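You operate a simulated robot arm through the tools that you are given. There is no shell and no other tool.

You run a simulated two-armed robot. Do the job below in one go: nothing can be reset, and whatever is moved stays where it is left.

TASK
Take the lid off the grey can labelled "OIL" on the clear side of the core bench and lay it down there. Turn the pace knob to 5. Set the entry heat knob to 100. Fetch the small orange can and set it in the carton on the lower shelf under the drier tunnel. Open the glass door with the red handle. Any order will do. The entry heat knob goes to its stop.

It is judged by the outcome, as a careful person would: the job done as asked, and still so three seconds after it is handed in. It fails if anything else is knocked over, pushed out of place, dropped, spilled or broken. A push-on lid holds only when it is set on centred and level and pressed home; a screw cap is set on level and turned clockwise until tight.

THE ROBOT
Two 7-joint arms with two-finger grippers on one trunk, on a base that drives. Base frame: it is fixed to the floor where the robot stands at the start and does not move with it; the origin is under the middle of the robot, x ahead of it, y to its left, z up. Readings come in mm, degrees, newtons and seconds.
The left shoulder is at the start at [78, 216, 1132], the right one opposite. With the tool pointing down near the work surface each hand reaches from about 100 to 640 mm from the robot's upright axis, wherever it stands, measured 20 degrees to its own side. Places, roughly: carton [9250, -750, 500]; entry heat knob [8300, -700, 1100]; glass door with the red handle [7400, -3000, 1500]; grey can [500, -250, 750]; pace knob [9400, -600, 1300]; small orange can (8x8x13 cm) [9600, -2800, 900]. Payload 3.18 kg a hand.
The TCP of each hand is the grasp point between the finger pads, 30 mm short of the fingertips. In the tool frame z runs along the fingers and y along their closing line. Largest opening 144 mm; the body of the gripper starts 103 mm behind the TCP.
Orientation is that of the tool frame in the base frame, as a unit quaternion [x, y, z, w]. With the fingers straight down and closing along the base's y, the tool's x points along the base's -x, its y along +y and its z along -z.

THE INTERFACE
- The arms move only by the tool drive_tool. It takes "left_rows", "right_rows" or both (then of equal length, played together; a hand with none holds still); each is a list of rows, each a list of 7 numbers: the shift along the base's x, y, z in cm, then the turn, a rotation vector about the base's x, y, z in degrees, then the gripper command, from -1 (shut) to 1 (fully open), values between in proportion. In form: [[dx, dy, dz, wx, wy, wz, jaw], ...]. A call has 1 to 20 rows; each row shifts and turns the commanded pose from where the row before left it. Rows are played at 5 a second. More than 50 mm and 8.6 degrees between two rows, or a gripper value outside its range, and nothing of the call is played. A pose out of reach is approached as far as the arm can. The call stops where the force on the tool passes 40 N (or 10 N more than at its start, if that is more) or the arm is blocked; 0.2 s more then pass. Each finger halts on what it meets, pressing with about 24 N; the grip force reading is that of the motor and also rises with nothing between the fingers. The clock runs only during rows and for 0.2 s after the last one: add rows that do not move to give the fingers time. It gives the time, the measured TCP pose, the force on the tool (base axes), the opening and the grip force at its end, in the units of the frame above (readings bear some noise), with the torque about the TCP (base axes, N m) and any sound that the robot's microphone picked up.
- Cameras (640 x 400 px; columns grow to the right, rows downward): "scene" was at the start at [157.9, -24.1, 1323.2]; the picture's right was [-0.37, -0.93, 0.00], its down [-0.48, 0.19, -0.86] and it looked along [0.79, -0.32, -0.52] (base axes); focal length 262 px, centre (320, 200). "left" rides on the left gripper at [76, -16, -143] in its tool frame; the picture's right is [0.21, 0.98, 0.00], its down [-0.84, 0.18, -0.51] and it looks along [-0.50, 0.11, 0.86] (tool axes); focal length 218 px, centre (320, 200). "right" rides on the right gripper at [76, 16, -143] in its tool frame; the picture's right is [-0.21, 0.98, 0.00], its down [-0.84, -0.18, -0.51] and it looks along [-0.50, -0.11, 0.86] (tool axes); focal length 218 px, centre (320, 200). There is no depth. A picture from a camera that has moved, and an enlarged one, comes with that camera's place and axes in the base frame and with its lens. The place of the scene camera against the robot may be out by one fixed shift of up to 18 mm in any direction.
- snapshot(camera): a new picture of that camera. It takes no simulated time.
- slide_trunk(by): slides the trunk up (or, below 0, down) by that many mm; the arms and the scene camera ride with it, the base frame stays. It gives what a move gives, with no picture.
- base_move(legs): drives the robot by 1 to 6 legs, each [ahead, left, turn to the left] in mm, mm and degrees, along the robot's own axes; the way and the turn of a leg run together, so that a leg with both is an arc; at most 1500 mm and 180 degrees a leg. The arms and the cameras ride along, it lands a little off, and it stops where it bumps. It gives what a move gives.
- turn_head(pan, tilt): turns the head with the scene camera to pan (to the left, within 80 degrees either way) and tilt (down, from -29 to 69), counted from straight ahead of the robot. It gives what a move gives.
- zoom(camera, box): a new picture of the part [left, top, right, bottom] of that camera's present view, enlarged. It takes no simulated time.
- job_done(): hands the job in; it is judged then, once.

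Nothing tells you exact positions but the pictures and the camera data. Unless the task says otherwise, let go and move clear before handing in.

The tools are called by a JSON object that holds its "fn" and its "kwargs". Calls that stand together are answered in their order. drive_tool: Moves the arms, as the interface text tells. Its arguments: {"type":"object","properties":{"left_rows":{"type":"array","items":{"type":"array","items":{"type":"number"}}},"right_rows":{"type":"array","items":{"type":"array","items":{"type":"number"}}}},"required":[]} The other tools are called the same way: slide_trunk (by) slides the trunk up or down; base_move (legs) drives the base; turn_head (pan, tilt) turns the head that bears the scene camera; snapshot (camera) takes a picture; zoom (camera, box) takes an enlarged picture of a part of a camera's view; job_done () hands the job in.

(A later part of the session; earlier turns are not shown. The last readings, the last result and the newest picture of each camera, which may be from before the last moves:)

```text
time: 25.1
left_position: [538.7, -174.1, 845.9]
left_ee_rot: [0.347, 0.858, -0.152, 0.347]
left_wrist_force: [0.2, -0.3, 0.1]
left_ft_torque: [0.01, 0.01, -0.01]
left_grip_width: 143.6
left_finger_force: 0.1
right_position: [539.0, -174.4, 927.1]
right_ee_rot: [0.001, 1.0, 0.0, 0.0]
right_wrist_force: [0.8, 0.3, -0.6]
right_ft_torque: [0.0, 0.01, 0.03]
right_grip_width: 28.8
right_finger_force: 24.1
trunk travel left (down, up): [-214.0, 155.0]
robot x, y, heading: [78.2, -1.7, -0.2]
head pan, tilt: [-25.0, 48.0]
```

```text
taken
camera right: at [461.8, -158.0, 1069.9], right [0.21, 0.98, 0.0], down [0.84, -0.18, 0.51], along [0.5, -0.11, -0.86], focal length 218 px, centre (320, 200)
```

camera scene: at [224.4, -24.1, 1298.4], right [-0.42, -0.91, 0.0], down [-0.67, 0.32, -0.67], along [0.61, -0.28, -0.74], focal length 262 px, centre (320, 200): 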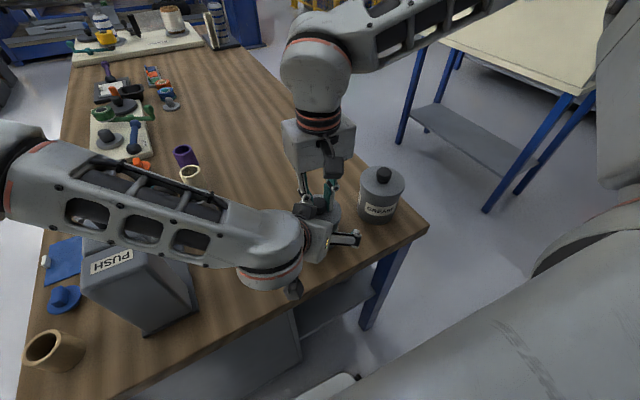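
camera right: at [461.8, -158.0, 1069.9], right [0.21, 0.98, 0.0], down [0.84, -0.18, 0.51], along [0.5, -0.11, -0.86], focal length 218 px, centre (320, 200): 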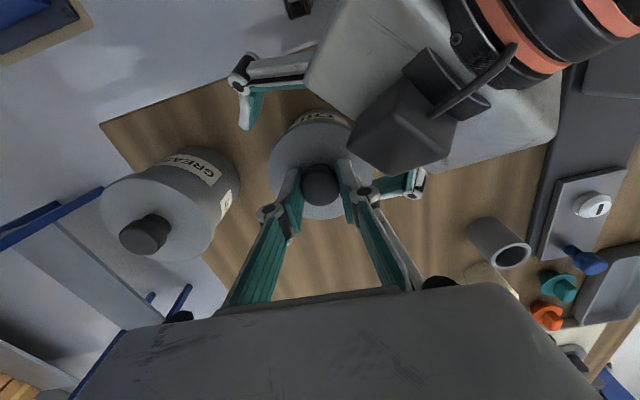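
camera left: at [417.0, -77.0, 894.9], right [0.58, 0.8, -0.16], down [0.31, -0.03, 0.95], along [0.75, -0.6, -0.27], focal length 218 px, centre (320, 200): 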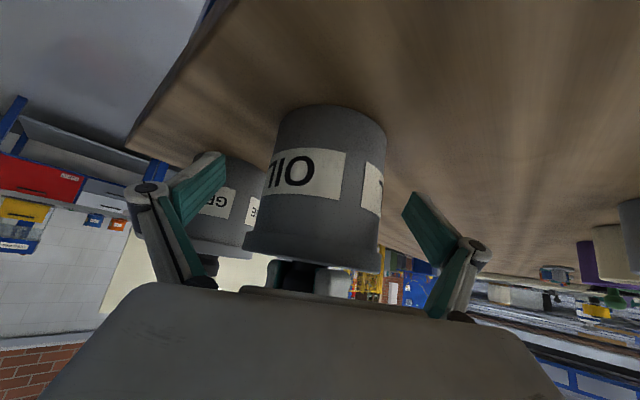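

The left fingers straddle the can body. A box on top of the left hand looks close to the right fingers, so I'll zoom in before closing.

{"fn": "zoom", "kwargs": {"camera": "scene", "box": [250, 110, 410, 310]}}

{"fn": "zoom", "kwargs": {"camera": "right", "box": [220, 40, 480, 240]}}

{"fn": "zoom", "kwargs": {"camera": "left", "box": [200, 90, 440, 300]}}

```text
2.00 times, centred on (330, 210) of scene
camera zoom: at [224.4, -24.1, 1298.4], right [-0.42, -0.91, 0.0], down [-0.67, 0.32, -0.67], along [0.61, -0.28, -0.74], focal length 525 px, centre (300, 180)
```

zoom: 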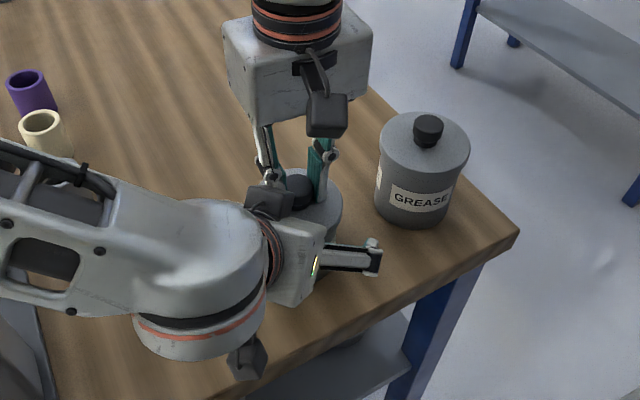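

```text
2.00 times, centred on (350, 140) of right
camera zoom: at [461.8, -158.0, 1069.9], right [0.21, 0.98, 0.0], down [0.84, -0.18, 0.51], along [0.5, -0.11, -0.86], focal length 436 px, centre (260, 320)
```

zoom: 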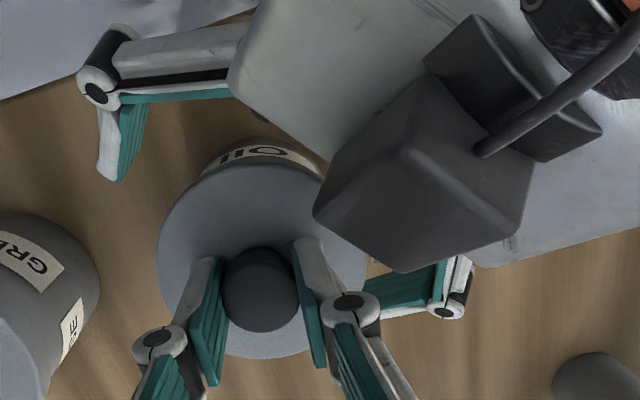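

```text
1.90 times, centred on (320, 195) of left
camera zoom: at [417.0, -77.0, 894.9], right [0.58, 0.8, -0.16], down [0.31, -0.03, 0.95], along [0.75, -0.6, -0.27], focal length 416 px, centre (320, 210)
```

zoom: 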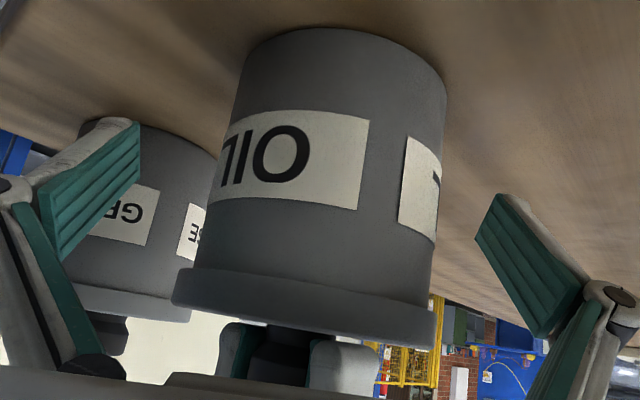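

The upper box clears the right linkage by about 15 mm. I'll centre the left hand by a few mm and close it on the can body.

{"fn": "drive_tool", "kwargs": {"left_rows": [[0.25, 0.25, 0, 0, 0, 0, 0.5], [0, 0, 0, 0, 0, 0, 0.3], [0, 0, 0, 0, 0, 0, 0.2], [0, 0, 0, 0, 0, 0, 0.1], [0, 0, 0, 0, 0, 0, 0], [0, 0, 0, 0, 0, 0, -0.3], [0, 0, 0, 0, 0, 0, -1], [0, 0, 0, 0, 0, 0, -1]]}}

{"fn": "snapshot", "kwargs": {"camera": "left"}}

{"fn": "snapshot", "kwargs": {"camera": "right"}}

```text
time: 26.9
left_position: [541.5, -172.1, 845.0]
left_ee_rot: [0.346, 0.858, -0.151, 0.347]
left_wrist_force: [-0.4, 0.0, 0.5]
left_ft_torque: [0.05, -0.07, -0.03]
left_grip_width: 82.4
left_finger_force: 24.0
right_position: [538.7, -173.6, 927.3]
right_ee_rot: [0.001, 1.0, 0.001, 0.001]
right_wrist_force: [0.9, -0.1, -0.9]
right_ft_torque: [0.02, -0.02, 0.0]
right_grip_width: 28.8
right_finger_force: 23.5
trunk travel left (down, up): [-214.0, 155.0]
robot x, y, heading: [81.3, -0.3, -0.0]
head pan, tilt: [-25.0, 48.0]
```

```text
taken
camera left: at [419.0, -74.4, 894.4], right [0.58, 0.8, -0.16], down [0.31, -0.03, 0.95], along [0.75, -0.6, -0.27], focal length 218 px, centre (320, 200)
```

left: 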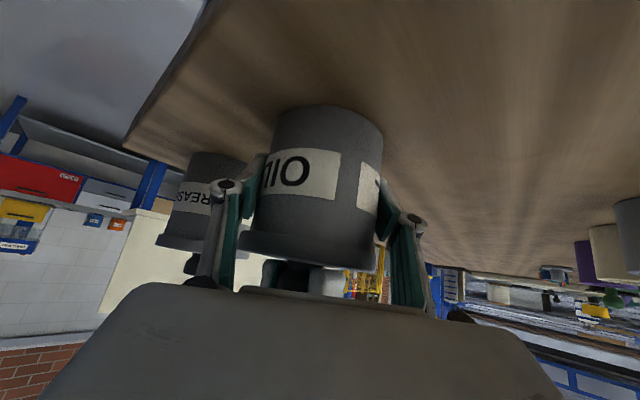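

```text
taken
camera right: at [461.9, -158.1, 1069.8], right [0.21, 0.98, 0.0], down [0.84, -0.18, 0.51], along [0.5, -0.11, -0.86], focal length 218 px, centre (320, 200)
```

right: 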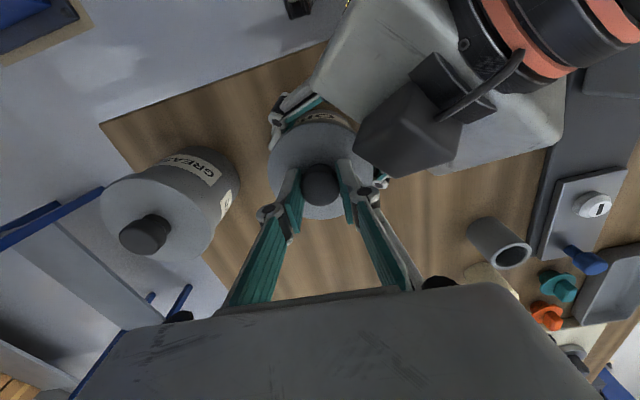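

The can is firmly held (82.4 mm). Now I pull the lid straight up with the right hand.

{"fn": "drive_tool", "kwargs": {"right_rows": [[0, 0, 0.2, 0, 0, 0, -1], [0, 0, 0.2, 0, 0, 0, -1], [0, 0, 0.2, 0, 0, 0, -1], [0, 0, 0.2, 0, 0, 0, -1], [0, 0, 0.2, 0, 0, 0, -1], [0, 0, 0.2, 0, 0, 0, -1], [0, 0, 0.3, 0, 0, 0, -1], [0, 0, 0.3, 0, 0, 0, -1]]}}

{"fn": "snapshot", "kwargs": {"camera": "left"}}

{"fn": "snapshot", "kwargs": {"camera": "right"}}

```text
time: 28.7
left_position: [541.1, -172.1, 845.6]
left_ee_rot: [0.347, 0.858, -0.151, 0.347]
left_wrist_force: [0.6, -1.0, 2.1]
left_ft_torque: [0.1, -0.03, -0.04]
left_grip_width: 82.2
left_finger_force: 24.2
right_position: [539.6, -174.8, 946.0]
right_ee_rot: [0.001, 1.0, 0.0, 0.0]
right_wrist_force: [-0.4, -0.4, -0.2]
right_ft_torque: [-0.01, -0.02, 0.0]
right_grip_width: 28.7
right_finger_force: 23.7
trunk travel left (down, up): [-214.0, 155.0]
robot x, y, heading: [80.6, 1.0, -0.1]
head pan, tilt: [-25.0, 48.0]
```

```text
taken
camera left: at [419.0, -74.5, 894.4], right [0.58, 0.8, -0.16], down [0.31, -0.03, 0.95], along [0.75, -0.6, -0.27], focal length 218 px, centre (320, 200)
```

left: 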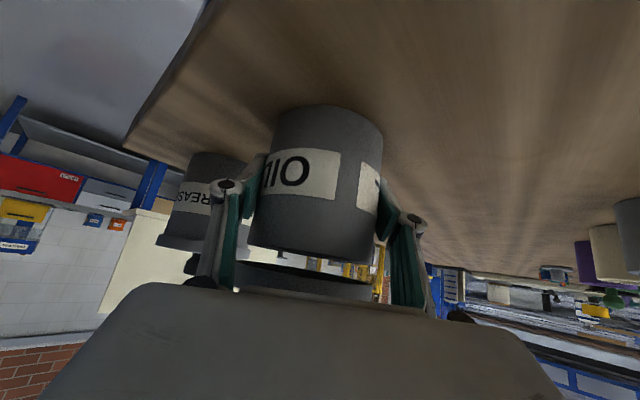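

```text
taken
camera right: at [461.7, -158.5, 1088.5], right [0.21, 0.98, 0.0], down [0.84, -0.18, 0.51], along [0.5, -0.11, -0.86], focal length 218 px, centre (320, 200)
```

right: 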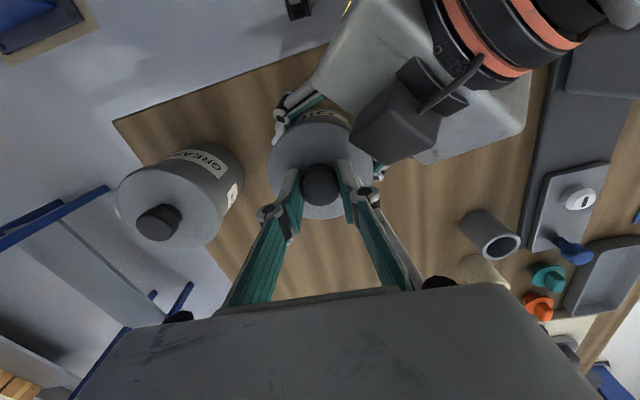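

The lid is off. I'll raise it slightly more, carry it forward away from the can and the left hand, then lower it onto the clear bench at about [660, -160].

{"fn": "drive_tool", "kwargs": {"right_rows": [[0, 0, 0.5, 0, 0, 0, -1], [0, 0, 0.5, 0, 0, 0, -1], [1.5, 0, 0.3, 0, 0, 0, -1], [2.5, 0, 0, 0, 0, 0, -1], [3, 0.2, 0, 0, 0, 0, -1], [3, 0.3, 0, 0, 0, 0, -1], [2, 0.3, 0, 0, 0, 0, -1], [0, 0, -2, 0, 0, 0, -1], [0, 0, -2, 0, 0, 0, -1], [0, 0, -1.5, 0, 0, 0, -1], [0, 0, 0, 0, 0, 0, -1]]}}

{"fn": "snapshot", "kwargs": {"camera": "scene"}}

{"fn": "snapshot", "kwargs": {"camera": "right"}}

```text
time: 31.1
left_position: [539.9, -172.6, 844.7]
left_ee_rot: [0.347, 0.858, -0.151, 0.346]
left_wrist_force: [-0.2, 0.5, 1.1]
left_ft_torque: [0.11, -0.11, 0.06]
left_grip_width: 82.1
left_finger_force: 24.3
right_position: [643.5, -177.9, 919.2]
right_ee_rot: [0.001, 1.0, 0.002, 0.001]
right_wrist_force: [-0.2, 0.2, -0.4]
right_ft_torque: [0.0, 0.0, 0.01]
right_grip_width: 28.8
right_finger_force: 24.5
right hand out of reach, approached as far as the arm can: row 6, 7, 9
trunk travel left (down, up): [-214.0, 155.0]
robot x, y, heading: [77.9, -0.5, -0.0]
head pan, tilt: [-25.0, 48.0]
```

```text
taken
camera scene: at [224.5, -24.1, 1298.3], right [-0.42, -0.91, 0.0], down [-0.67, 0.32, -0.67], along [0.61, -0.28, -0.74], focal length 262 px, centre (320, 200)
```

scene: 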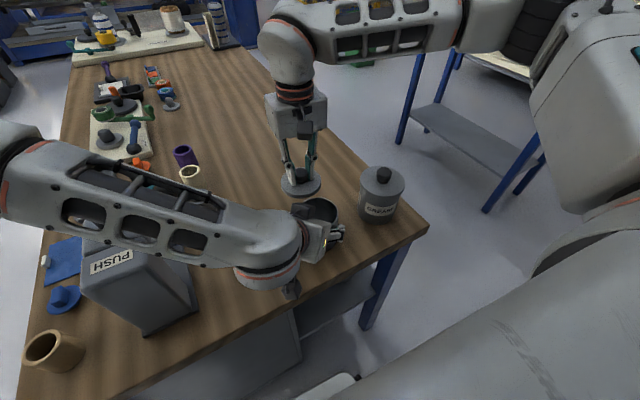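

```text
taken
camera right: at [564.9, -162.4, 1062.8], right [0.21, 0.98, 0.0], down [0.84, -0.18, 0.51], along [0.5, -0.1, -0.86], focal length 218 px, centre (320, 200)
```

right: 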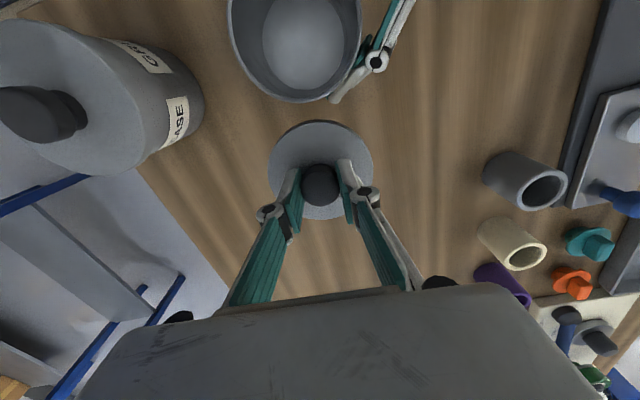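

The lid is held level over the bench. I'll raise it a bit, release the can with the left hand and back it out the way it came, then lay down the lid.

{"fn": "drive_tool", "kwargs": {"right_rows": [[0, 0, 2, 0, 0, 0, -1], [0, 0, 2, 0, 0, 0, -1], [0, 0, 0, 0, 0, 0, -1]]}}

{"fn": "drive_tool", "kwargs": {"left_rows": [[0, 0, 0, 0, 0, 0, 0.3], [0, 0, 0, 0, 0, 0, 0.6], [0, 0, 0, 0, 0, 0, 0.8], [0, 0, 0, 0, 0, 0, 0.8], [-0.6, 0.6, 0.86, 0, 0, 0, 0.8], [-1.2, 1.2, 1.72, 0, 0, 0, 0.8], [-1.2, 1.2, 1.72, 0, 0, 0, 0.8], [-1.2, 1.2, 1.72, 0, 0, 0, 0.8], [-1.2, 1.2, 1.72, 0, 0, 0, 0.8], [0, 0, 0, 0, 0, 0, 0.8]]}}

{"fn": "snapshot", "kwargs": {"camera": "scene"}}

{"fn": "snapshot", "kwargs": {"camera": "left"}}

{"fn": "snapshot", "kwargs": {"camera": "right"}}

```text
time: 31.9
left_position: [540.9, -171.7, 845.2]
left_ee_rot: [0.347, 0.858, -0.151, 0.346]
left_wrist_force: [-0.5, 0.5, 1.5]
left_ft_torque: [0.04, -0.05, -0.01]
left_grip_width: 82.3
left_finger_force: 24.2
right_position: [643.9, -176.5, 960.2]
right_ee_rot: [0.001, 1.0, 0.001, 0.0]
right_wrist_force: [0.6, -0.1, -1.3]
right_ft_torque: [0.03, -0.01, -0.02]
right_grip_width: 28.7
right_finger_force: 24.5
trunk travel left (down, up): [-214.0, 155.0]
robot x, y, heading: [78.1, -2.6, 0.1]
head pan, tilt: [-25.0, 48.0]
```

```text
time: 34.1
left_position: [486.9, -115.8, 923.1]
left_ee_rot: [0.347, 0.859, -0.151, 0.345]
left_wrist_force: [-0.2, 0.2, -0.6]
left_ft_torque: [-0.03, -0.01, -0.01]
left_grip_width: 129.5
left_finger_force: 0.0
right_position: [643.4, -176.7, 959.7]
right_ee_rot: [0.001, 1.0, 0.001, -0.001]
right_wrist_force: [0.1, 0.0, -0.3]
right_ft_torque: [0.02, -0.03, 0.0]
right_grip_width: 28.8
right_finger_force: 23.9
trunk travel left (down, up): [-214.0, 155.0]
robot x, y, heading: [77.5, -1.1, 0.2]
head pan, tilt: [-25.0, 48.0]
```

```text
taken
camera scene: at [225.0, -24.3, 1298.2], right [-0.42, -0.91, 0.0], down [-0.67, 0.32, -0.67], along [0.61, -0.28, -0.74], focal length 262 px, centre (320, 200)
```

scene: 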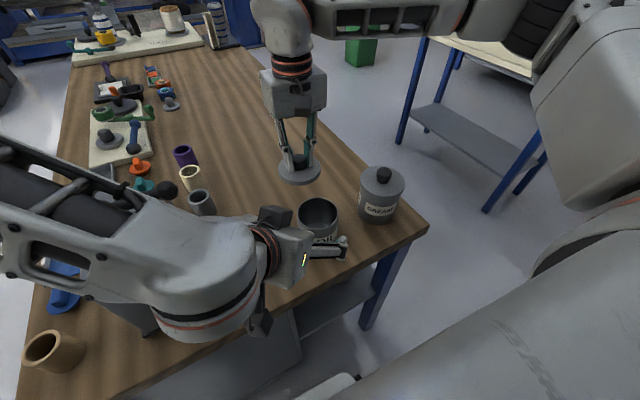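

```text
taken
camera left: at [364.4, -19.1, 971.8], right [0.58, 0.8, -0.16], down [0.32, -0.03, 0.95], along [0.75, -0.6, -0.27], focal length 218 px, centre (320, 200)
```

left: 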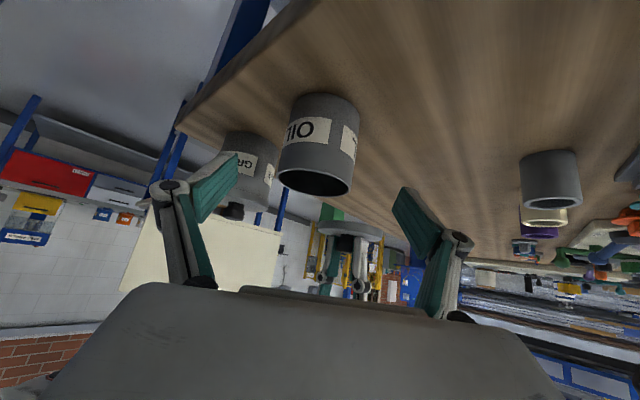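

```text
taken
camera right: at [566.3, -161.3, 1102.1], right [0.21, 0.98, 0.0], down [0.84, -0.18, 0.51], along [0.5, -0.11, -0.86], focal length 218 px, centre (320, 200)
```

right: 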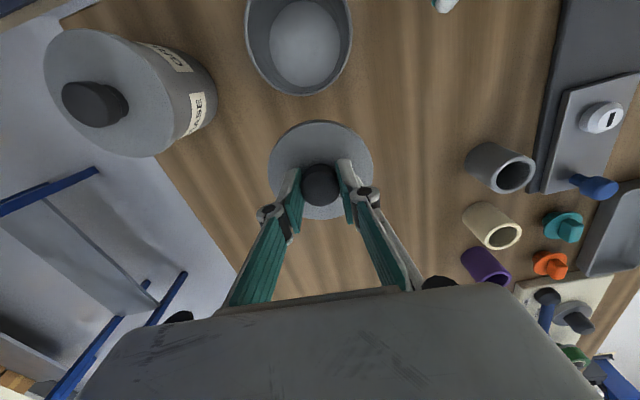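

The can stands where it was. I'll pull the left hand further back, then lower the lid at about [630, -105].

{"fn": "drive_tool", "kwargs": {"left_rows": [[-1.5, 1.5, 2.1, 0, 0, 0, 0.5], [-1.5, 1.5, 2.1, 0, 0, 0, 0.2], [-1, 1.5, 1.5, 0, 0, 0, 0], [-0.5, 3, 1, 0, 0, 0, 0], [-0.5, 3, 1, 0, 0, 0, 0], [0, 0, 0, 0, 0, 0, 0]]}}

{"fn": "drive_tool", "kwargs": {"right_rows": [[-0.4, 2.4, 0, 0, 0, 0, -1], [-0.5, 2.4, 0, 0, 0, 0, -1], [-0.4, 2.4, 0, 0, 0, 0, -1], [0, 0, -2.5, 0, 0, 0, -1], [0, 0, -2.5, 0, 0, 0, -1], [0, 0, -2, 0, 0, 0, -1], [0, 0, -1, 0, 0, 0, -1], [0, 0, 0, 0, 0, 0, -1]]}}

{"fn": "snapshot", "kwargs": {"camera": "scene"}}

{"fn": "snapshot", "kwargs": {"camera": "right"}}

```text
time: 35.5
left_position: [462.3, -39.5, 1005.1]
left_ee_rot: [0.348, 0.858, -0.151, 0.346]
left_wrist_force: [-0.8, -0.3, -0.7]
left_ft_torque: [0.03, 0.05, 0.02]
left_grip_width: 71.6
left_finger_force: 0.1
left hand out of reach, approached as far as the arm can: row 4, 5
right_position: [642.8, -176.8, 959.7]
right_ee_rot: [0.001, 1.0, 0.001, 0.0]
right_wrist_force: [0.8, -0.6, -0.3]
right_ft_torque: [0.0, -0.02, -0.01]
right_grip_width: 28.8
right_finger_force: 24.0
trunk travel left (down, up): [-214.0, 155.0]
robot x, y, heading: [76.7, 0.6, -0.1]
head pan, tilt: [-25.0, 48.0]
```

```text
time: 37.3
left_position: [460.8, -40.1, 1005.2]
left_ee_rot: [0.348, 0.858, -0.15, 0.346]
left_wrist_force: [-0.7, 0.5, -0.7]
left_ft_torque: [0.0, 0.0, 0.0]
left_grip_width: 72.1
left_finger_force: 0.0
right_position: [621.6, -164.6, 932.1]
right_ee_rot: [0.001, 1.0, 0.003, 0.001]
right_wrist_force: [1.6, 0.0, 14.3]
right_ft_torque: [-0.08, 0.57, 0.03]
right_grip_width: 28.8
right_finger_force: 24.2
right hand out of reach, approached as far as the arm can: row 1, 2, 3, 5, 6, 7
trunk travel left (down, up): [-214.0, 155.0]
robot x, y, heading: [80.0, -0.9, -0.0]
head pan, tilt: [-25.0, 48.0]
```

```text
taken
camera scene: at [223.6, -23.9, 1298.6], right [-0.42, -0.91, 0.0], down [-0.67, 0.32, -0.67], along [0.61, -0.28, -0.74], focal length 262 px, centre (320, 200)
```

scene: 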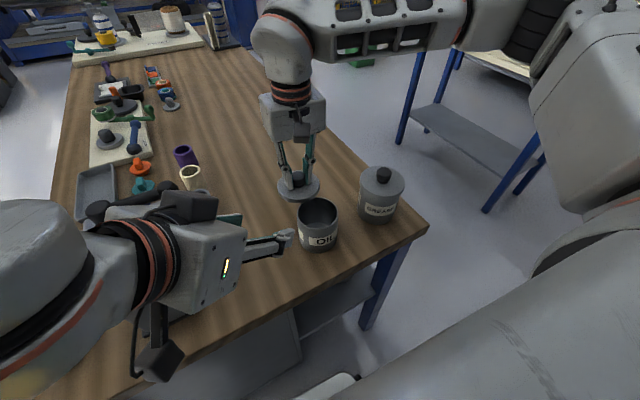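

```text
taken
camera right: at [543.6, -148.8, 1074.8], right [0.21, 0.98, 0.01], down [0.84, -0.18, 0.51], along [0.5, -0.1, -0.86], focal length 218 px, centre (320, 200)
```

right: 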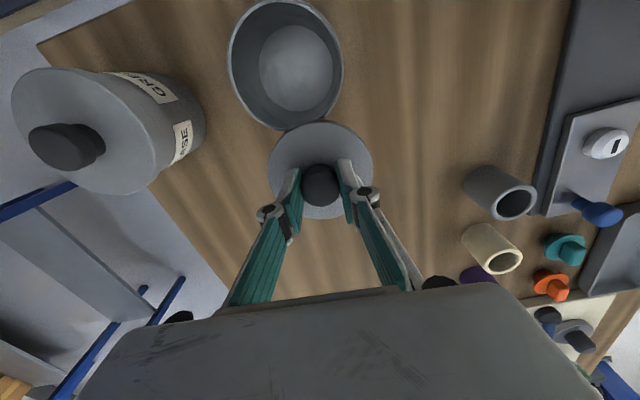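

The right arm is at its reach limit and the lid is touching the rim of the can. I'll raise it straight up at once and check.

{"fn": "drive_tool", "kwargs": {"right_rows": [[0, 0, 0.5, 0, 0, 0, -1], [0, 0, 1, 0, 0, 0, -1], [0, 0, 2, 0, 0, 0, -1], [0, 0, 2, 0, 0, 0, -1], [0, 0, 0, 0, 0, 0, -1]]}}

{"fn": "snapshot", "kwargs": {"camera": "scene"}}

{"fn": "snapshot", "kwargs": {"camera": "right"}}

```text
time: 38.5
left_position: [461.8, -40.3, 1005.0]
left_ee_rot: [0.347, 0.859, -0.151, 0.346]
left_wrist_force: [-0.6, 0.8, -0.4]
left_ft_torque: [-0.03, -0.01, 0.0]
left_grip_width: 72.3
left_finger_force: 0.0
right_position: [623.1, -165.9, 984.1]
right_ee_rot: [0.001, 1.0, 0.001, 0.0]
right_wrist_force: [-1.0, -0.9, -0.7]
right_ft_torque: [0.03, -0.02, 0.01]
right_grip_width: 28.6
right_finger_force: 24.7
trunk travel left (down, up): [-214.0, 155.0]
robot x, y, heading: [81.4, -0.3, -0.1]
head pan, tilt: [-25.0, 48.0]
```

```text
taken
camera scene: at [224.8, -24.2, 1298.2], right [-0.42, -0.91, 0.0], down [-0.67, 0.32, -0.67], along [0.61, -0.28, -0.74], focal length 262 px, centre (320, 200)
```

scene: 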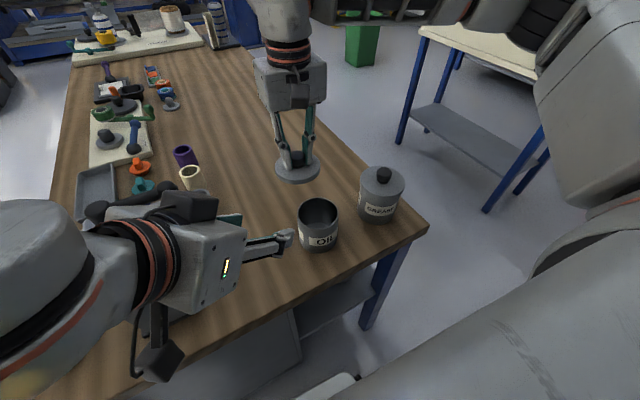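

```text
taken
camera right: at [545.1, -150.2, 1128.4], right [0.21, 0.98, 0.0], down [0.84, -0.18, 0.51], along [0.5, -0.11, -0.86], focal length 218 px, centre (320, 200)
```

right: 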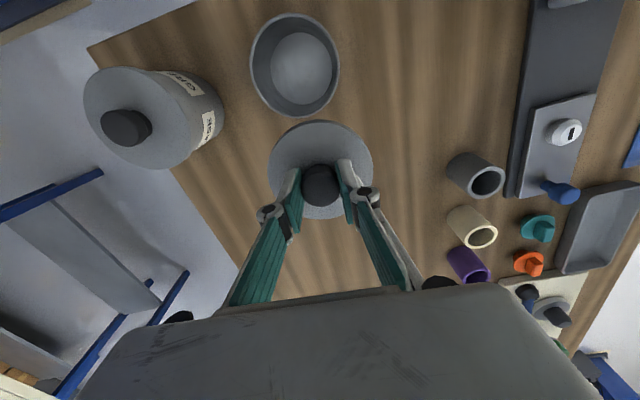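

Nothing was disturbed. I'll now fold the left hand back up and out of the way (reverse of its approach).

{"fn": "drive_tool", "kwargs": {"left_rows": [[-1, 1, 2.5, 4.5, 4.5, 0, 0], [-1, 1.5, 2.5, 4.5, 4.5, 0, 0], [-1, 2, 2.5, 4.5, 4.5, 0, 0], [-1, 2, 2.5, 4.5, 4.5, 0, 0], [-1, 2, 2, 0, 0, 7.5, 0], [-1, 2, 2, 0, 0, 7.5, 0], [0, 3, 0, 0, 0, 7.5, 0], [0, 3, 0, 0, 0, 7.5, 0], [0, 0, 0, 0, 0, 0, 0]]}}

{"fn": "snapshot", "kwargs": {"camera": "scene"}}

```text
time: 40.5
left_position: [402.1, 124.7, 1143.6]
left_ee_rot: [0.12, 0.979, -0.026, 0.163]
left_wrist_force: [-0.7, 0.7, 1.3]
left_ft_torque: [0.0, 0.0, -0.02]
left_grip_width: 71.9
left_finger_force: 0.0
right_position: [621.6, -166.7, 985.5]
right_ee_rot: [0.001, 1.0, 0.001, 0.0]
right_wrist_force: [0.3, 0.3, 0.6]
right_ft_torque: [0.01, -0.02, -0.01]
right_grip_width: 28.9
right_finger_force: 23.9
trunk travel left (down, up): [-214.0, 155.0]
robot x, y, heading: [79.5, 4.5, -0.0]
head pan, tilt: [-25.0, 48.0]
```

```text
taken
camera scene: at [224.7, -24.5, 1298.3], right [-0.42, -0.91, 0.0], down [-0.67, 0.32, -0.67], along [0.61, -0.28, -0.74], focal length 262 px, centre (320, 200)
```

scene: 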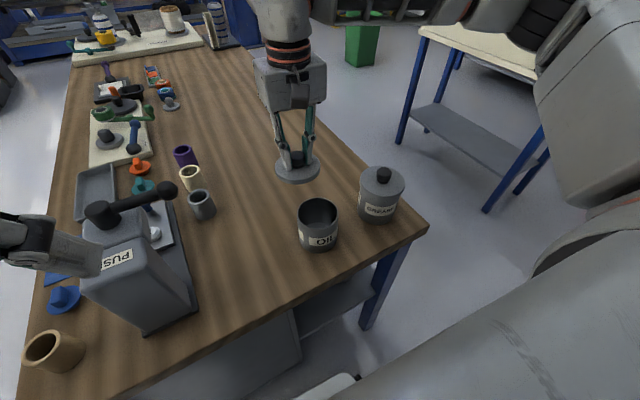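

Left arm is clear. Now I carry the lid to about [590, -80], still on the clear half, within easier reach, and lower part way.

{"fn": "drive_tool", "kwargs": {"right_rows": [[-0.8, 2.2, 0, 0, 0, 0, -1], [-0.8, 2.2, 0, 0, 0, 0, -1], [-0.8, 2.2, 0, 0, 0, 0, -1], [-0.8, 2.2, 0, 0, 0, 0, -1], [0, 0, -2, 0, 0, 0, -1], [0, 0, 0, 0, 0, 0, -1]]}}

{"fn": "snapshot", "kwargs": {"camera": "right"}}

```text
time: 41.9
left_position: [401.6, 125.7, 1143.5]
left_ee_rot: [0.12, 0.979, -0.027, 0.162]
left_wrist_force: [-0.9, -0.2, 0.1]
left_ft_torque: [0.0, -0.03, 0.01]
left_grip_width: 72.0
left_finger_force: 0.0
right_position: [622.1, -166.9, 966.5]
right_ee_rot: [0.001, 1.0, 0.001, 0.0]
right_wrist_force: [0.3, -0.4, 0.0]
right_ft_torque: [0.0, 0.02, 0.01]
right_grip_width: 28.9
right_finger_force: 24.0
right hand out of reach, approached as far as the arm can: row 1, 2, 3, 4
trunk travel left (down, up): [-214.0, 155.0]
robot x, y, heading: [77.5, 1.1, -0.1]
head pan, tilt: [-25.0, 48.0]
```

```text
taken
camera right: at [545.2, -150.7, 1108.3], right [0.21, 0.98, 0.0], down [0.84, -0.18, 0.51], along [0.5, -0.11, -0.86], focal length 218 px, centre (320, 200)
```

right: 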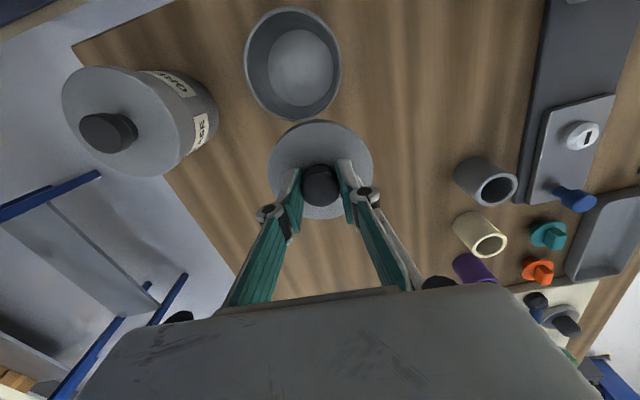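

The right arm cannot go further toward +y in this posture, so I'll shift the base instead: 50 mm ahead and 95 mm left, which carries the lid clear of the can.

{"fn": "drive_tool", "kwargs": {"right_rows": [[0, 0, 2, 0, 0, 0, -1], [0, 0, 0, 0, 0, 0, -1]]}}

{"fn": "base_move", "kwargs": {"legs": [[50, 95, 0]]}}

{"fn": "drive_tool", "kwargs": {"right_rows": [[-2.5, 0, 0, 0, 0, 0, -1], [-2.5, 0, 0, 0, 0, 0, -1], [-2, 0, 0, 0, 0, 0, -1], [0, 0, 0, 0, 0, 0, -1]]}}

{"fn": "snapshot", "kwargs": {"camera": "right"}}

{"fn": "snapshot", "kwargs": {"camera": "scene"}}

```text
time: 42.5
left_position: [403.0, 124.4, 1142.9]
left_ee_rot: [0.121, 0.979, -0.027, 0.163]
left_wrist_force: [-0.3, -0.5, 0.8]
left_ft_torque: [-0.01, -0.02, -0.01]
left_grip_width: 72.1
left_finger_force: 0.0
right_position: [625.2, -164.4, 985.2]
right_ee_rot: [0.0, 1.0, 0.002, 0.001]
right_wrist_force: [0.5, -0.3, -0.4]
right_ft_torque: [0.01, 0.02, -0.01]
right_grip_width: 28.9
right_finger_force: 24.0
trunk travel left (down, up): [-214.0, 155.0]
robot x, y, heading: [74.8, 2.7, -0.0]
head pan, tilt: [-25.0, 48.0]
```

```text
time: 44.2
left_position: [448.9, 225.5, 1143.6]
left_ee_rot: [0.119, 0.979, -0.027, 0.162]
left_wrist_force: [-0.3, 0.3, -0.1]
left_ft_torque: [0.03, -0.01, 0.0]
left_grip_width: 72.0
left_finger_force: 0.2
right_position: [672.7, -64.9, 987.0]
right_ee_rot: [-0.001, 1.0, 0.001, 0.001]
right_wrist_force: [0.3, -0.6, 0.1]
right_ft_torque: [0.04, 0.02, 0.02]
right_grip_width: 28.7
right_finger_force: 24.1
trunk travel left (down, up): [-214.0, 155.0]
robot x, y, heading: [127.0, 101.6, 0.0]
head pan, tilt: [-25.0, 48.0]
stopped in leg 1: the robot was blocked; the commanded pose is now the measured one
```

```text
time: 45.2
left_position: [449.4, 225.3, 1144.6]
left_ee_rot: [0.118, 0.979, -0.026, 0.162]
left_wrist_force: [-0.3, 0.2, -0.7]
left_ft_torque: [0.02, 0.01, 0.03]
left_grip_width: 71.7
left_finger_force: 0.1
right_position: [602.2, -64.5, 985.5]
right_ee_rot: [0.0, 1.0, 0.001, -0.001]
right_wrist_force: [0.5, -0.8, 0.0]
right_ft_torque: [-0.01, 0.0, -0.02]
right_grip_width: 28.8
right_finger_force: 23.9
trunk travel left (down, up): [-214.0, 155.0]
robot x, y, heading: [124.8, 99.2, 0.0]
head pan, tilt: [-25.0, 48.0]
```

```text
taken
camera right: at [524.1, -49.5, 1126.9], right [0.21, 0.98, 0.0], down [0.84, -0.18, 0.51], along [0.5, -0.1, -0.86], focal length 218 px, centre (320, 200)
```

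right: 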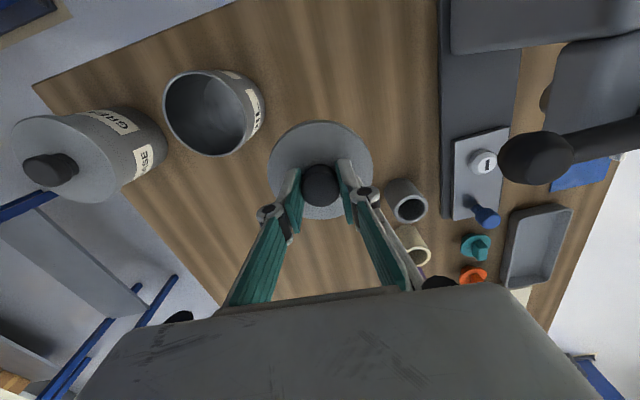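

```text
taken
camera scene: at [272.8, 75.0, 1298.1], right [-0.42, -0.91, 0.0], down [-0.67, 0.31, -0.67], along [0.61, -0.28, -0.74], focal length 262 px, centre (320, 200)
```

scene: 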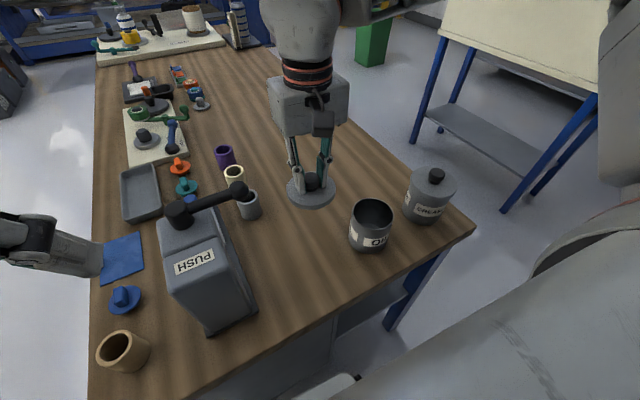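

The bench hasn't moved (its corner is still at [460, -424]). The lid is clear of everything; lowering it now at about [602, -80].

{"fn": "drive_tool", "kwargs": {"right_rows": [[0, -1.5, -2, 0, 0, 0, -1], [0, 0, -2.5, 0, 0, 0, -1], [0, 0, -2.5, 0, 0, 0, -1], [0, 0, -2, 0, 0, 0, -1], [0, 0, -1, 0, 0, 0, -1], [0, 0, 0, 0, 0, 0, -1]]}}

{"fn": "zoom", "kwargs": {"camera": "scene", "box": [230, 120, 430, 270]}}

```text
time: 46.6
left_position: [449.4, 224.7, 1144.2]
left_ee_rot: [0.117, 0.979, -0.026, 0.162]
left_wrist_force: [-0.9, 0.8, -0.4]
left_ft_torque: [0.04, -0.02, -0.02]
left_grip_width: 72.1
left_finger_force: 0.1
right_position: [601.2, -81.1, 885.9]
right_ee_rot: [-0.001, 1.0, 0.0, 0.0]
right_wrist_force: [0.0, -0.9, -0.4]
right_ft_torque: [0.01, 0.02, 0.02]
right_grip_width: 28.8
right_finger_force: 23.7
trunk travel left (down, up): [-214.0, 155.0]
robot x, y, heading: [125.9, 97.3, 0.3]
head pan, tilt: [-25.0, 48.0]
```

```text
2.67 times, centred on (330, 195) of scene
camera zoom: at [272.2, 75.1, 1298.3], right [-0.42, -0.91, 0.0], down [-0.67, 0.31, -0.67], along [0.61, -0.28, -0.74], focal length 700 px, centre (293, 213)
```

zoom: 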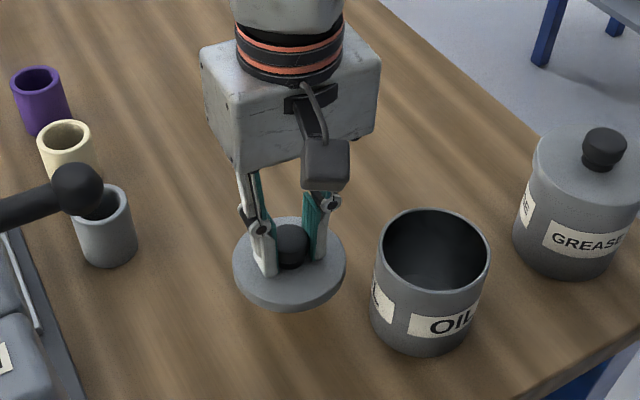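

Continuing down slowly until the lid touches the bench.

{"fn": "drive_tool", "kwargs": {"right_rows": [[0, 0, -0.7, 0, 0, 0, -1], [0, 0, -0.7, 0, 0, 0, -1], [0, 0, -0.5, 0, 0, 0, -1], [0, 0, -0.3, 0, 0, 0, -1], [0, 0, 0, 0, 0, 0, -1]]}}

{"fn": "zoom", "kwargs": {"camera": "scene", "box": [230, 120, 430, 270]}}

```text
time: 47.8
left_position: [449.3, 224.3, 1143.8]
left_ee_rot: [0.118, 0.979, -0.026, 0.162]
left_wrist_force: [0.1, 0.5, 0.7]
left_ft_torque: [0.02, -0.02, 0.0]
left_grip_width: 71.9
left_finger_force: 0.1
right_position: [602.5, -80.1, 863.3]
right_ee_rot: [-0.001, 1.0, 0.001, 0.0]
right_wrist_force: [-0.7, 0.4, -1.2]
right_ft_torque: [0.0, -0.01, -0.01]
right_grip_width: 28.6
right_finger_force: 23.9
trunk travel left (down, up): [-214.0, 155.0]
robot x, y, heading: [125.2, 101.7, -0.2]
head pan, tilt: [-25.0, 48.0]
```

```text
2.67 times, centred on (330, 195) of scene
camera zoom: at [272.2, 75.1, 1298.3], right [-0.42, -0.91, 0.0], down [-0.67, 0.31, -0.67], along [0.61, -0.28, -0.74], focal length 700 px, centre (293, 213)
```

zoom: 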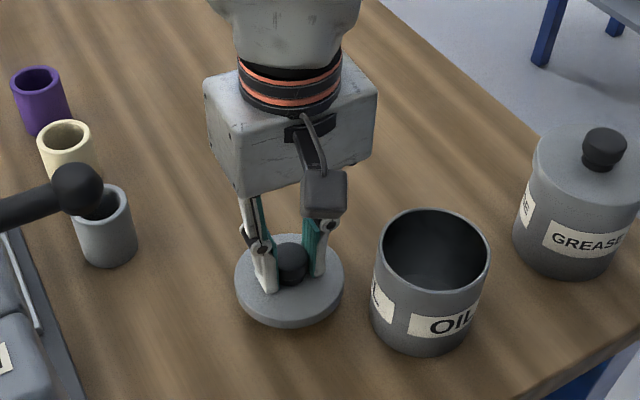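

{"fn": "drive_tool", "kwargs": {"right_rows": [[0, 0, -0.2, 0, 0, 0, -1], [0, 0, -0.2, 0, 0, 0, -1], [0, 0, -0.2, 0, 0, 0, -1], [0, 0, 0, 0, 0, 0, -1]]}}

```text
time: 48.8
left_position: [449.3, 225.2, 1144.1]
left_ee_rot: [0.118, 0.979, -0.026, 0.162]
left_wrist_force: [-0.6, 0.2, -0.4]
left_ft_torque: [0.05, -0.01, 0.05]
left_grip_width: 71.7
left_finger_force: 0.1
right_position: [603.2, -79.6, 858.3]
right_ee_rot: [-0.001, 1.0, 0.001, 0.0]
right_wrist_force: [0.8, 0.2, 0.1]
right_ft_torque: [0.03, -0.01, 0.0]
right_grip_width: 28.9
right_finger_force: 24.5
trunk travel left (down, up): [-214.0, 155.0]
robot x, y, heading: [128.0, 100.1, -0.1]
head pan, tilt: [-25.0, 48.0]
```

No contact yet at TCP z=858; continuing in 2 mm steps.

{"fn": "drive_tool", "kwargs": {"right_rows": [[0, 0, -0.2, 0, 0, 0, -1], [0, 0, -0.2, 0, 0, 0, -1], [0, 0, 0, 0, 0, 0, -1]]}}

{"fn": "zoom", "kwargs": {"camera": "scene", "box": [280, 150, 380, 225]}}

```text
time: 49.6
left_position: [449.7, 225.1, 1144.1]
left_ee_rot: [0.118, 0.979, -0.026, 0.163]
left_wrist_force: [-0.6, 0.0, 0.4]
left_ft_torque: [-0.01, 0.02, 0.03]
left_grip_width: 71.7
left_finger_force: 0.1
right_position: [603.2, -79.6, 853.9]
right_ee_rot: [-0.002, 1.0, 0.001, 0.0]
right_wrist_force: [0.2, 0.6, -0.6]
right_ft_torque: [0.01, -0.01, 0.0]
right_grip_width: 28.9
right_finger_force: 24.3
trunk travel left (down, up): [-214.0, 155.0]
robot x, y, heading: [129.8, 99.1, 0.1]
head pan, tilt: [-25.0, 48.0]
```

```text
5.33 times, centred on (330, 188) of scene
camera zoom: at [272.2, 75.1, 1298.3], right [-0.42, -0.91, 0.0], down [-0.67, 0.31, -0.67], along [0.61, -0.28, -0.74], focal length 1400 px, centre (267, 267)
```

zoom: 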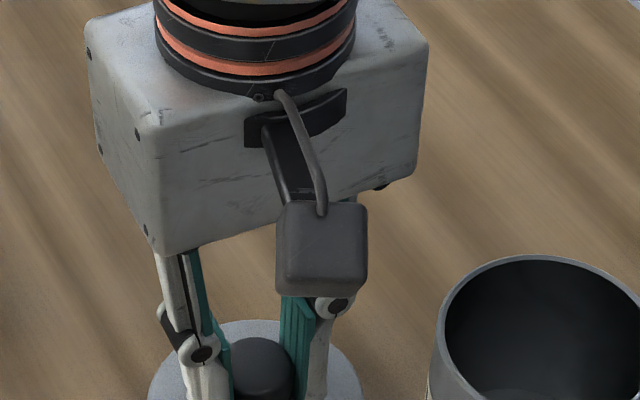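

{"fn": "drive_tool", "kwargs": {"right_rows": [[0, 0, -0.2, 0, 0, 0, -1], [0, 0, -0.2, 0, 0, 0, -1], [0, 0, 0, 0, 0, 0, -1]]}}

{"fn": "zoom", "kwargs": {"camera": "scene", "box": [270, 180, 390, 270]}}

```text
time: 50.4
left_position: [449.5, 225.1, 1143.6]
left_ee_rot: [0.118, 0.979, -0.028, 0.162]
left_wrist_force: [0.3, -0.3, 0.3]
left_ft_torque: [-0.02, 0.01, -0.02]
left_grip_width: 71.9
left_finger_force: 0.1
right_position: [604.1, -80.1, 850.7]
right_ee_rot: [-0.001, 1.0, 0.0, 0.0]
right_wrist_force: [0.1, -0.2, -0.6]
right_ft_torque: [0.01, -0.01, 0.01]
right_grip_width: 28.7
right_finger_force: 23.8
trunk travel left (down, up): [-214.0, 155.0]
robot x, y, heading: [124.8, 98.3, 0.1]
head pan, tilt: [-25.0, 48.0]
```

```text
4.44 times, centred on (330, 225) of scene
camera zoom: at [272.2, 75.1, 1298.3], right [-0.42, -0.91, 0.0], down [-0.67, 0.31, -0.67], along [0.61, -0.28, -0.74], focal length 1167 px, centre (276, 89)
```

zoom: 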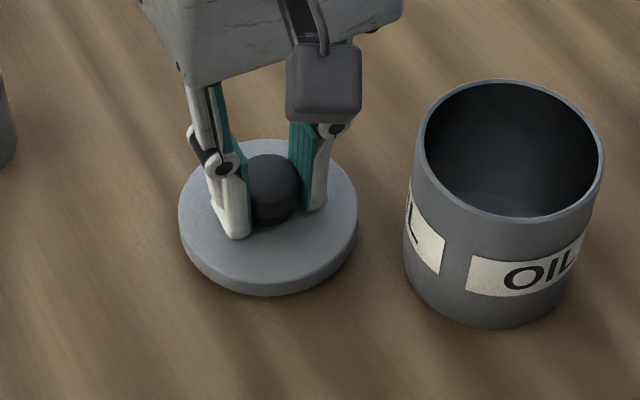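

{"fn": "drive_tool", "kwargs": {"right_rows": [[0, 0, -0.2, 0, 0, 0, -1], [0, 0, -0.2, 0, 0, 0, -1], [0, 0, 0, 0, 0, 0, -1]]}}

```text
time: 51.2
left_position: [449.7, 224.9, 1143.4]
left_ee_rot: [0.118, 0.979, -0.026, 0.162]
left_wrist_force: [-0.1, 0.2, -0.3]
left_ft_torque: [0.01, 0.0, -0.02]
left_grip_width: 71.9
left_finger_force: 0.0
right_position: [603.1, -81.3, 845.9]
right_ee_rot: [-0.001, 1.0, 0.001, -0.001]
right_wrist_force: [-0.1, -0.4, -0.6]
right_ft_torque: [-0.04, -0.01, 0.0]
right_grip_width: 29.0
right_finger_force: 24.2
trunk travel left (down, up): [-214.0, 155.0]
robot x, y, heading: [123.8, 103.9, 0.1]
head pan, tilt: [-25.0, 48.0]
```

{"fn": "drive_tool", "kwargs": {"right_rows": [[0, 0, -0.2, 0, 0, 0, -1], [0, 0, -0.2, 0, 0, 0, -1], [0, 0, 0, 0, 0, 0, -1]]}}

{"fn": "zoom", "kwargs": {"camera": "scene", "box": [270, 180, 390, 270]}}

```text
time: 52.0
left_position: [447.4, 224.2, 1144.4]
left_ee_rot: [0.118, 0.979, -0.027, 0.163]
left_wrist_force: [-0.8, 0.1, -0.4]
left_ft_torque: [0.02, 0.02, -0.02]
left_grip_width: 72.1
left_finger_force: 0.1
right_position: [603.0, -80.4, 842.7]
right_ee_rot: [-0.001, 1.0, 0.001, 0.001]
right_wrist_force: [-0.8, -4.6, 14.4]
right_ft_torque: [-0.14, -0.6, -0.14]
right_grip_width: 28.8
right_finger_force: 23.7
trunk travel left (down, up): [-214.0, 155.0]
robot x, y, heading: [124.9, 96.3, 0.2]
head pan, tilt: [-25.0, 48.0]
```

```text
4.44 times, centred on (330, 225) of scene
camera zoom: at [271.0, 75.0, 1298.7], right [-0.42, -0.91, 0.0], down [-0.67, 0.31, -0.67], along [0.61, -0.28, -0.74], focal length 1167 px, centre (276, 89)
```

zoom: 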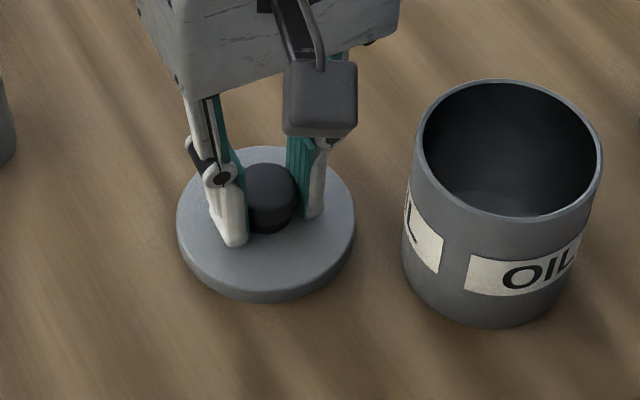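

The lid rests on the bench (14 N contact). I'll relieve the pressure, open and rise straight up.

{"fn": "drive_tool", "kwargs": {"right_rows": [[0, 0, 0.15, 0, 0, 0, -1], [0, 0, 0, 0, 0, 0, -0.5], [0, 0, 0, 0, 0, 0, -0.2], [0, 0, 0, 0, 0, 0, 0], [0, 0, 1, 0, 0, 0, 0], [0, 0, 3, 0, 0, 0, 0], [0, 0, 4, 0, 0, 0, 0], [0, 0, 4.5, 0, 0, 0, 0], [0, 0, 4.5, 0, 0, 0, 0], [0, 0, 4.5, 0, 0, 0, 0], [0, 0, 4.5, 0, 0, 0, 0], [0, 0, 0, 0, 0, 0, 0]]}}

{"fn": "snapshot", "kwargs": {"camera": "scene"}}

{"fn": "snapshot", "kwargs": {"camera": "right"}}

```text
time: 54.6
left_position: [448.9, 225.1, 1144.4]
left_ee_rot: [0.118, 0.979, -0.026, 0.163]
left_wrist_force: [-0.4, -0.6, 0.2]
left_ft_torque: [0.01, 0.03, 0.0]
left_grip_width: 71.7
left_finger_force: 0.1
right_position: [602.0, -82.3, 1104.1]
right_ee_rot: [-0.001, 1.0, 0.001, 0.0]
right_wrist_force: [0.4, 0.5, -0.4]
right_ft_torque: [0.02, 0.03, -0.01]
right_grip_width: 71.9
right_finger_force: 0.1
trunk travel left (down, up): [-214.0, 155.0]
robot x, y, heading: [127.8, 97.0, -0.0]
head pan, tilt: [-25.0, 48.0]
```

```text
taken
camera scene: at [272.8, 74.9, 1298.1], right [-0.42, -0.91, 0.0], down [-0.67, 0.31, -0.67], along [0.61, -0.28, -0.74], focal length 262 px, centre (320, 200)
```

scene: 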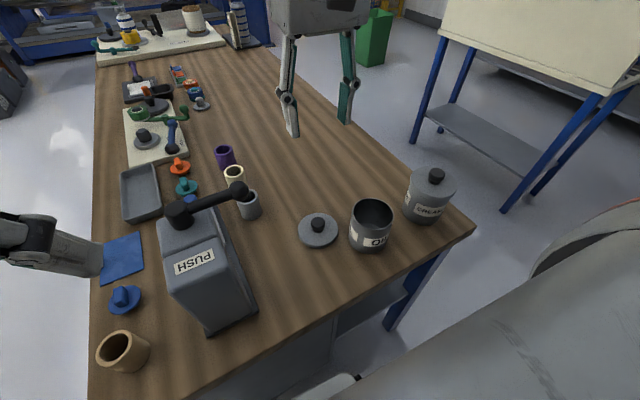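

```text
taken
camera right: at [524.9, -66.4, 1247.4], right [0.21, 0.98, 0.0], down [0.84, -0.18, 0.51], along [0.5, -0.1, -0.86], focal length 218 px, centre (320, 200)
```

right: 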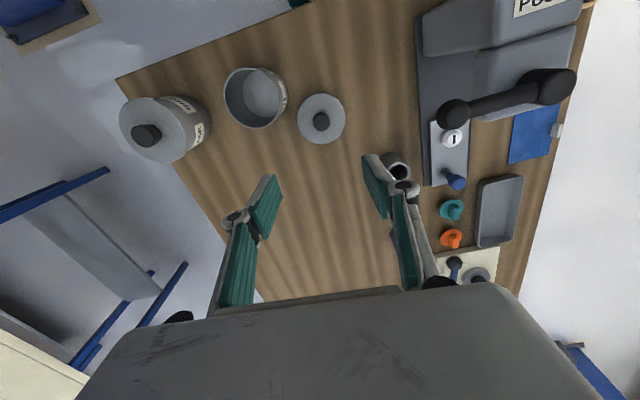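

The lid lies flat on the clear side next to the open can. Next I back away from the bench and survey the route to the drier.

{"fn": "base_move", "kwargs": {"legs": [[-300, 0, 0]]}}

{"fn": "turn_head", "kwargs": {"pan": -75, "tilt": 40}}

{"fn": "snapshot", "kwargs": {"camera": "scene"}}

{"fn": "turn_head", "kwargs": {"pan": -30, "tilt": 20}}

{"fn": "snapshot", "kwargs": {"camera": "scene"}}

{"fn": "snapshot", "kwargs": {"camera": "right"}}

```text
time: 56.7
left_position: [141.0, 221.5, 1143.9]
left_ee_rot: [0.123, 0.979, -0.027, 0.162]
left_wrist_force: [0.4, 0.7, 1.0]
left_ft_torque: [0.0, -0.05, 0.02]
left_grip_width: 71.8
left_finger_force: 0.0
right_position: [290.1, -85.1, 1105.6]
right_ee_rot: [0.004, 1.0, 0.0, 0.0]
right_wrist_force: [0.0, 0.2, 0.4]
right_ft_torque: [0.01, -0.01, 0.0]
right_grip_width: 72.1
right_finger_force: 0.1
trunk travel left (down, up): [-214.0, 155.0]
robot x, y, heading: [-187.6, 99.9, -0.9]
head pan, tilt: [-25.0, 48.0]
```

```text
time: 57.9
left_position: [141.2, 223.5, 1144.9]
left_ee_rot: [0.123, 0.979, -0.028, 0.162]
left_wrist_force: [0.5, 1.0, 0.2]
left_ft_torque: [-0.01, 0.0, 0.0]
left_grip_width: 72.0
left_finger_force: 0.0
right_position: [291.1, -85.5, 1104.5]
right_ee_rot: [0.004, 1.0, 0.001, 0.0]
right_wrist_force: [-0.6, -0.9, 0.2]
right_ft_torque: [-0.02, -0.02, 0.01]
right_grip_width: 71.9
right_finger_force: 0.1
trunk travel left (down, up): [-214.0, 155.0]
robot x, y, heading: [-180.2, 104.9, -0.8]
head pan, tilt: [-75.0, 40.0]
```

```text
taken
camera scene: at [-87.4, 26.2, 1309.7], right [-0.97, -0.25, 0.0], down [-0.16, 0.62, -0.77], along [0.19, -0.74, -0.64], focal length 262 px, centre (320, 200)
```

scene: 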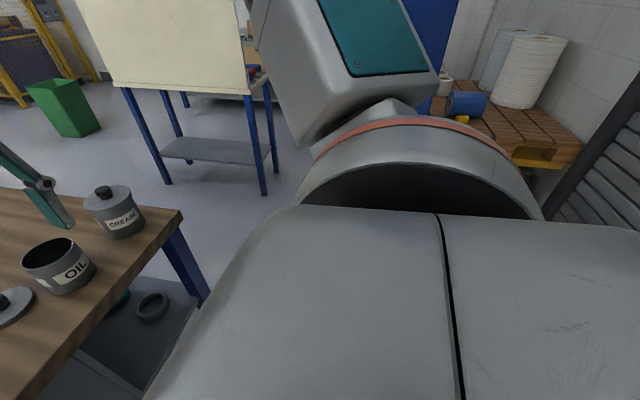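

```text
time: 59.0
left_position: [140.3, 221.7, 1143.7]
left_ee_rot: [0.122, 0.979, -0.027, 0.162]
left_wrist_force: [-0.4, 0.1, 0.9]
left_ft_torque: [0.02, 0.0, -0.01]
left_grip_width: 71.9
left_finger_force: 0.2
right_position: [291.5, -85.6, 1104.9]
right_ee_rot: [0.003, 1.0, 0.001, 0.001]
right_wrist_force: [-0.3, -0.6, -0.1]
right_ft_torque: [-0.04, -0.02, 0.01]
right_grip_width: 71.9
right_finger_force: 0.1
trunk travel left (down, up): [-214.0, 155.0]
robot x, y, heading: [-184.2, 101.3, -0.8]
head pan, tilt: [-30.0, 20.0]
```

```text
taken
camera scene: at [-28.6, 61.2, 1341.1], right [-0.51, -0.86, 0.0], down [-0.29, 0.17, -0.94], along [0.81, -0.48, -0.34], focal length 262 px, centre (320, 200)
```

scene: 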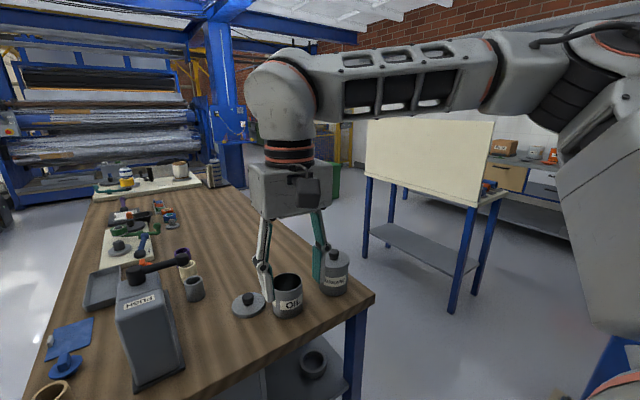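

```text
taken
camera right: at [213.2, -69.1, 1247.3], right [0.22, 0.98, 0.0], down [0.84, -0.19, 0.51], along [0.5, -0.11, -0.86], focal length 218 px, centre (320, 200)
```

right: 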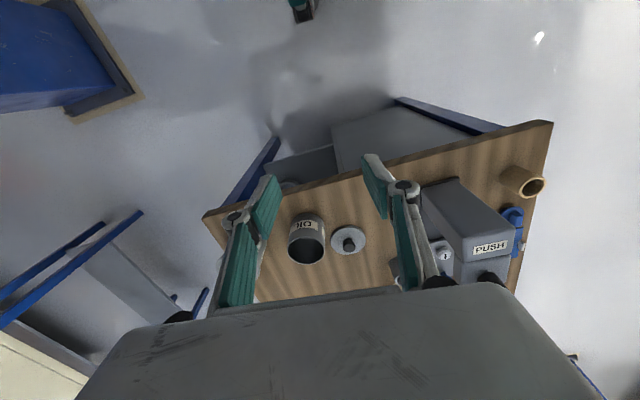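

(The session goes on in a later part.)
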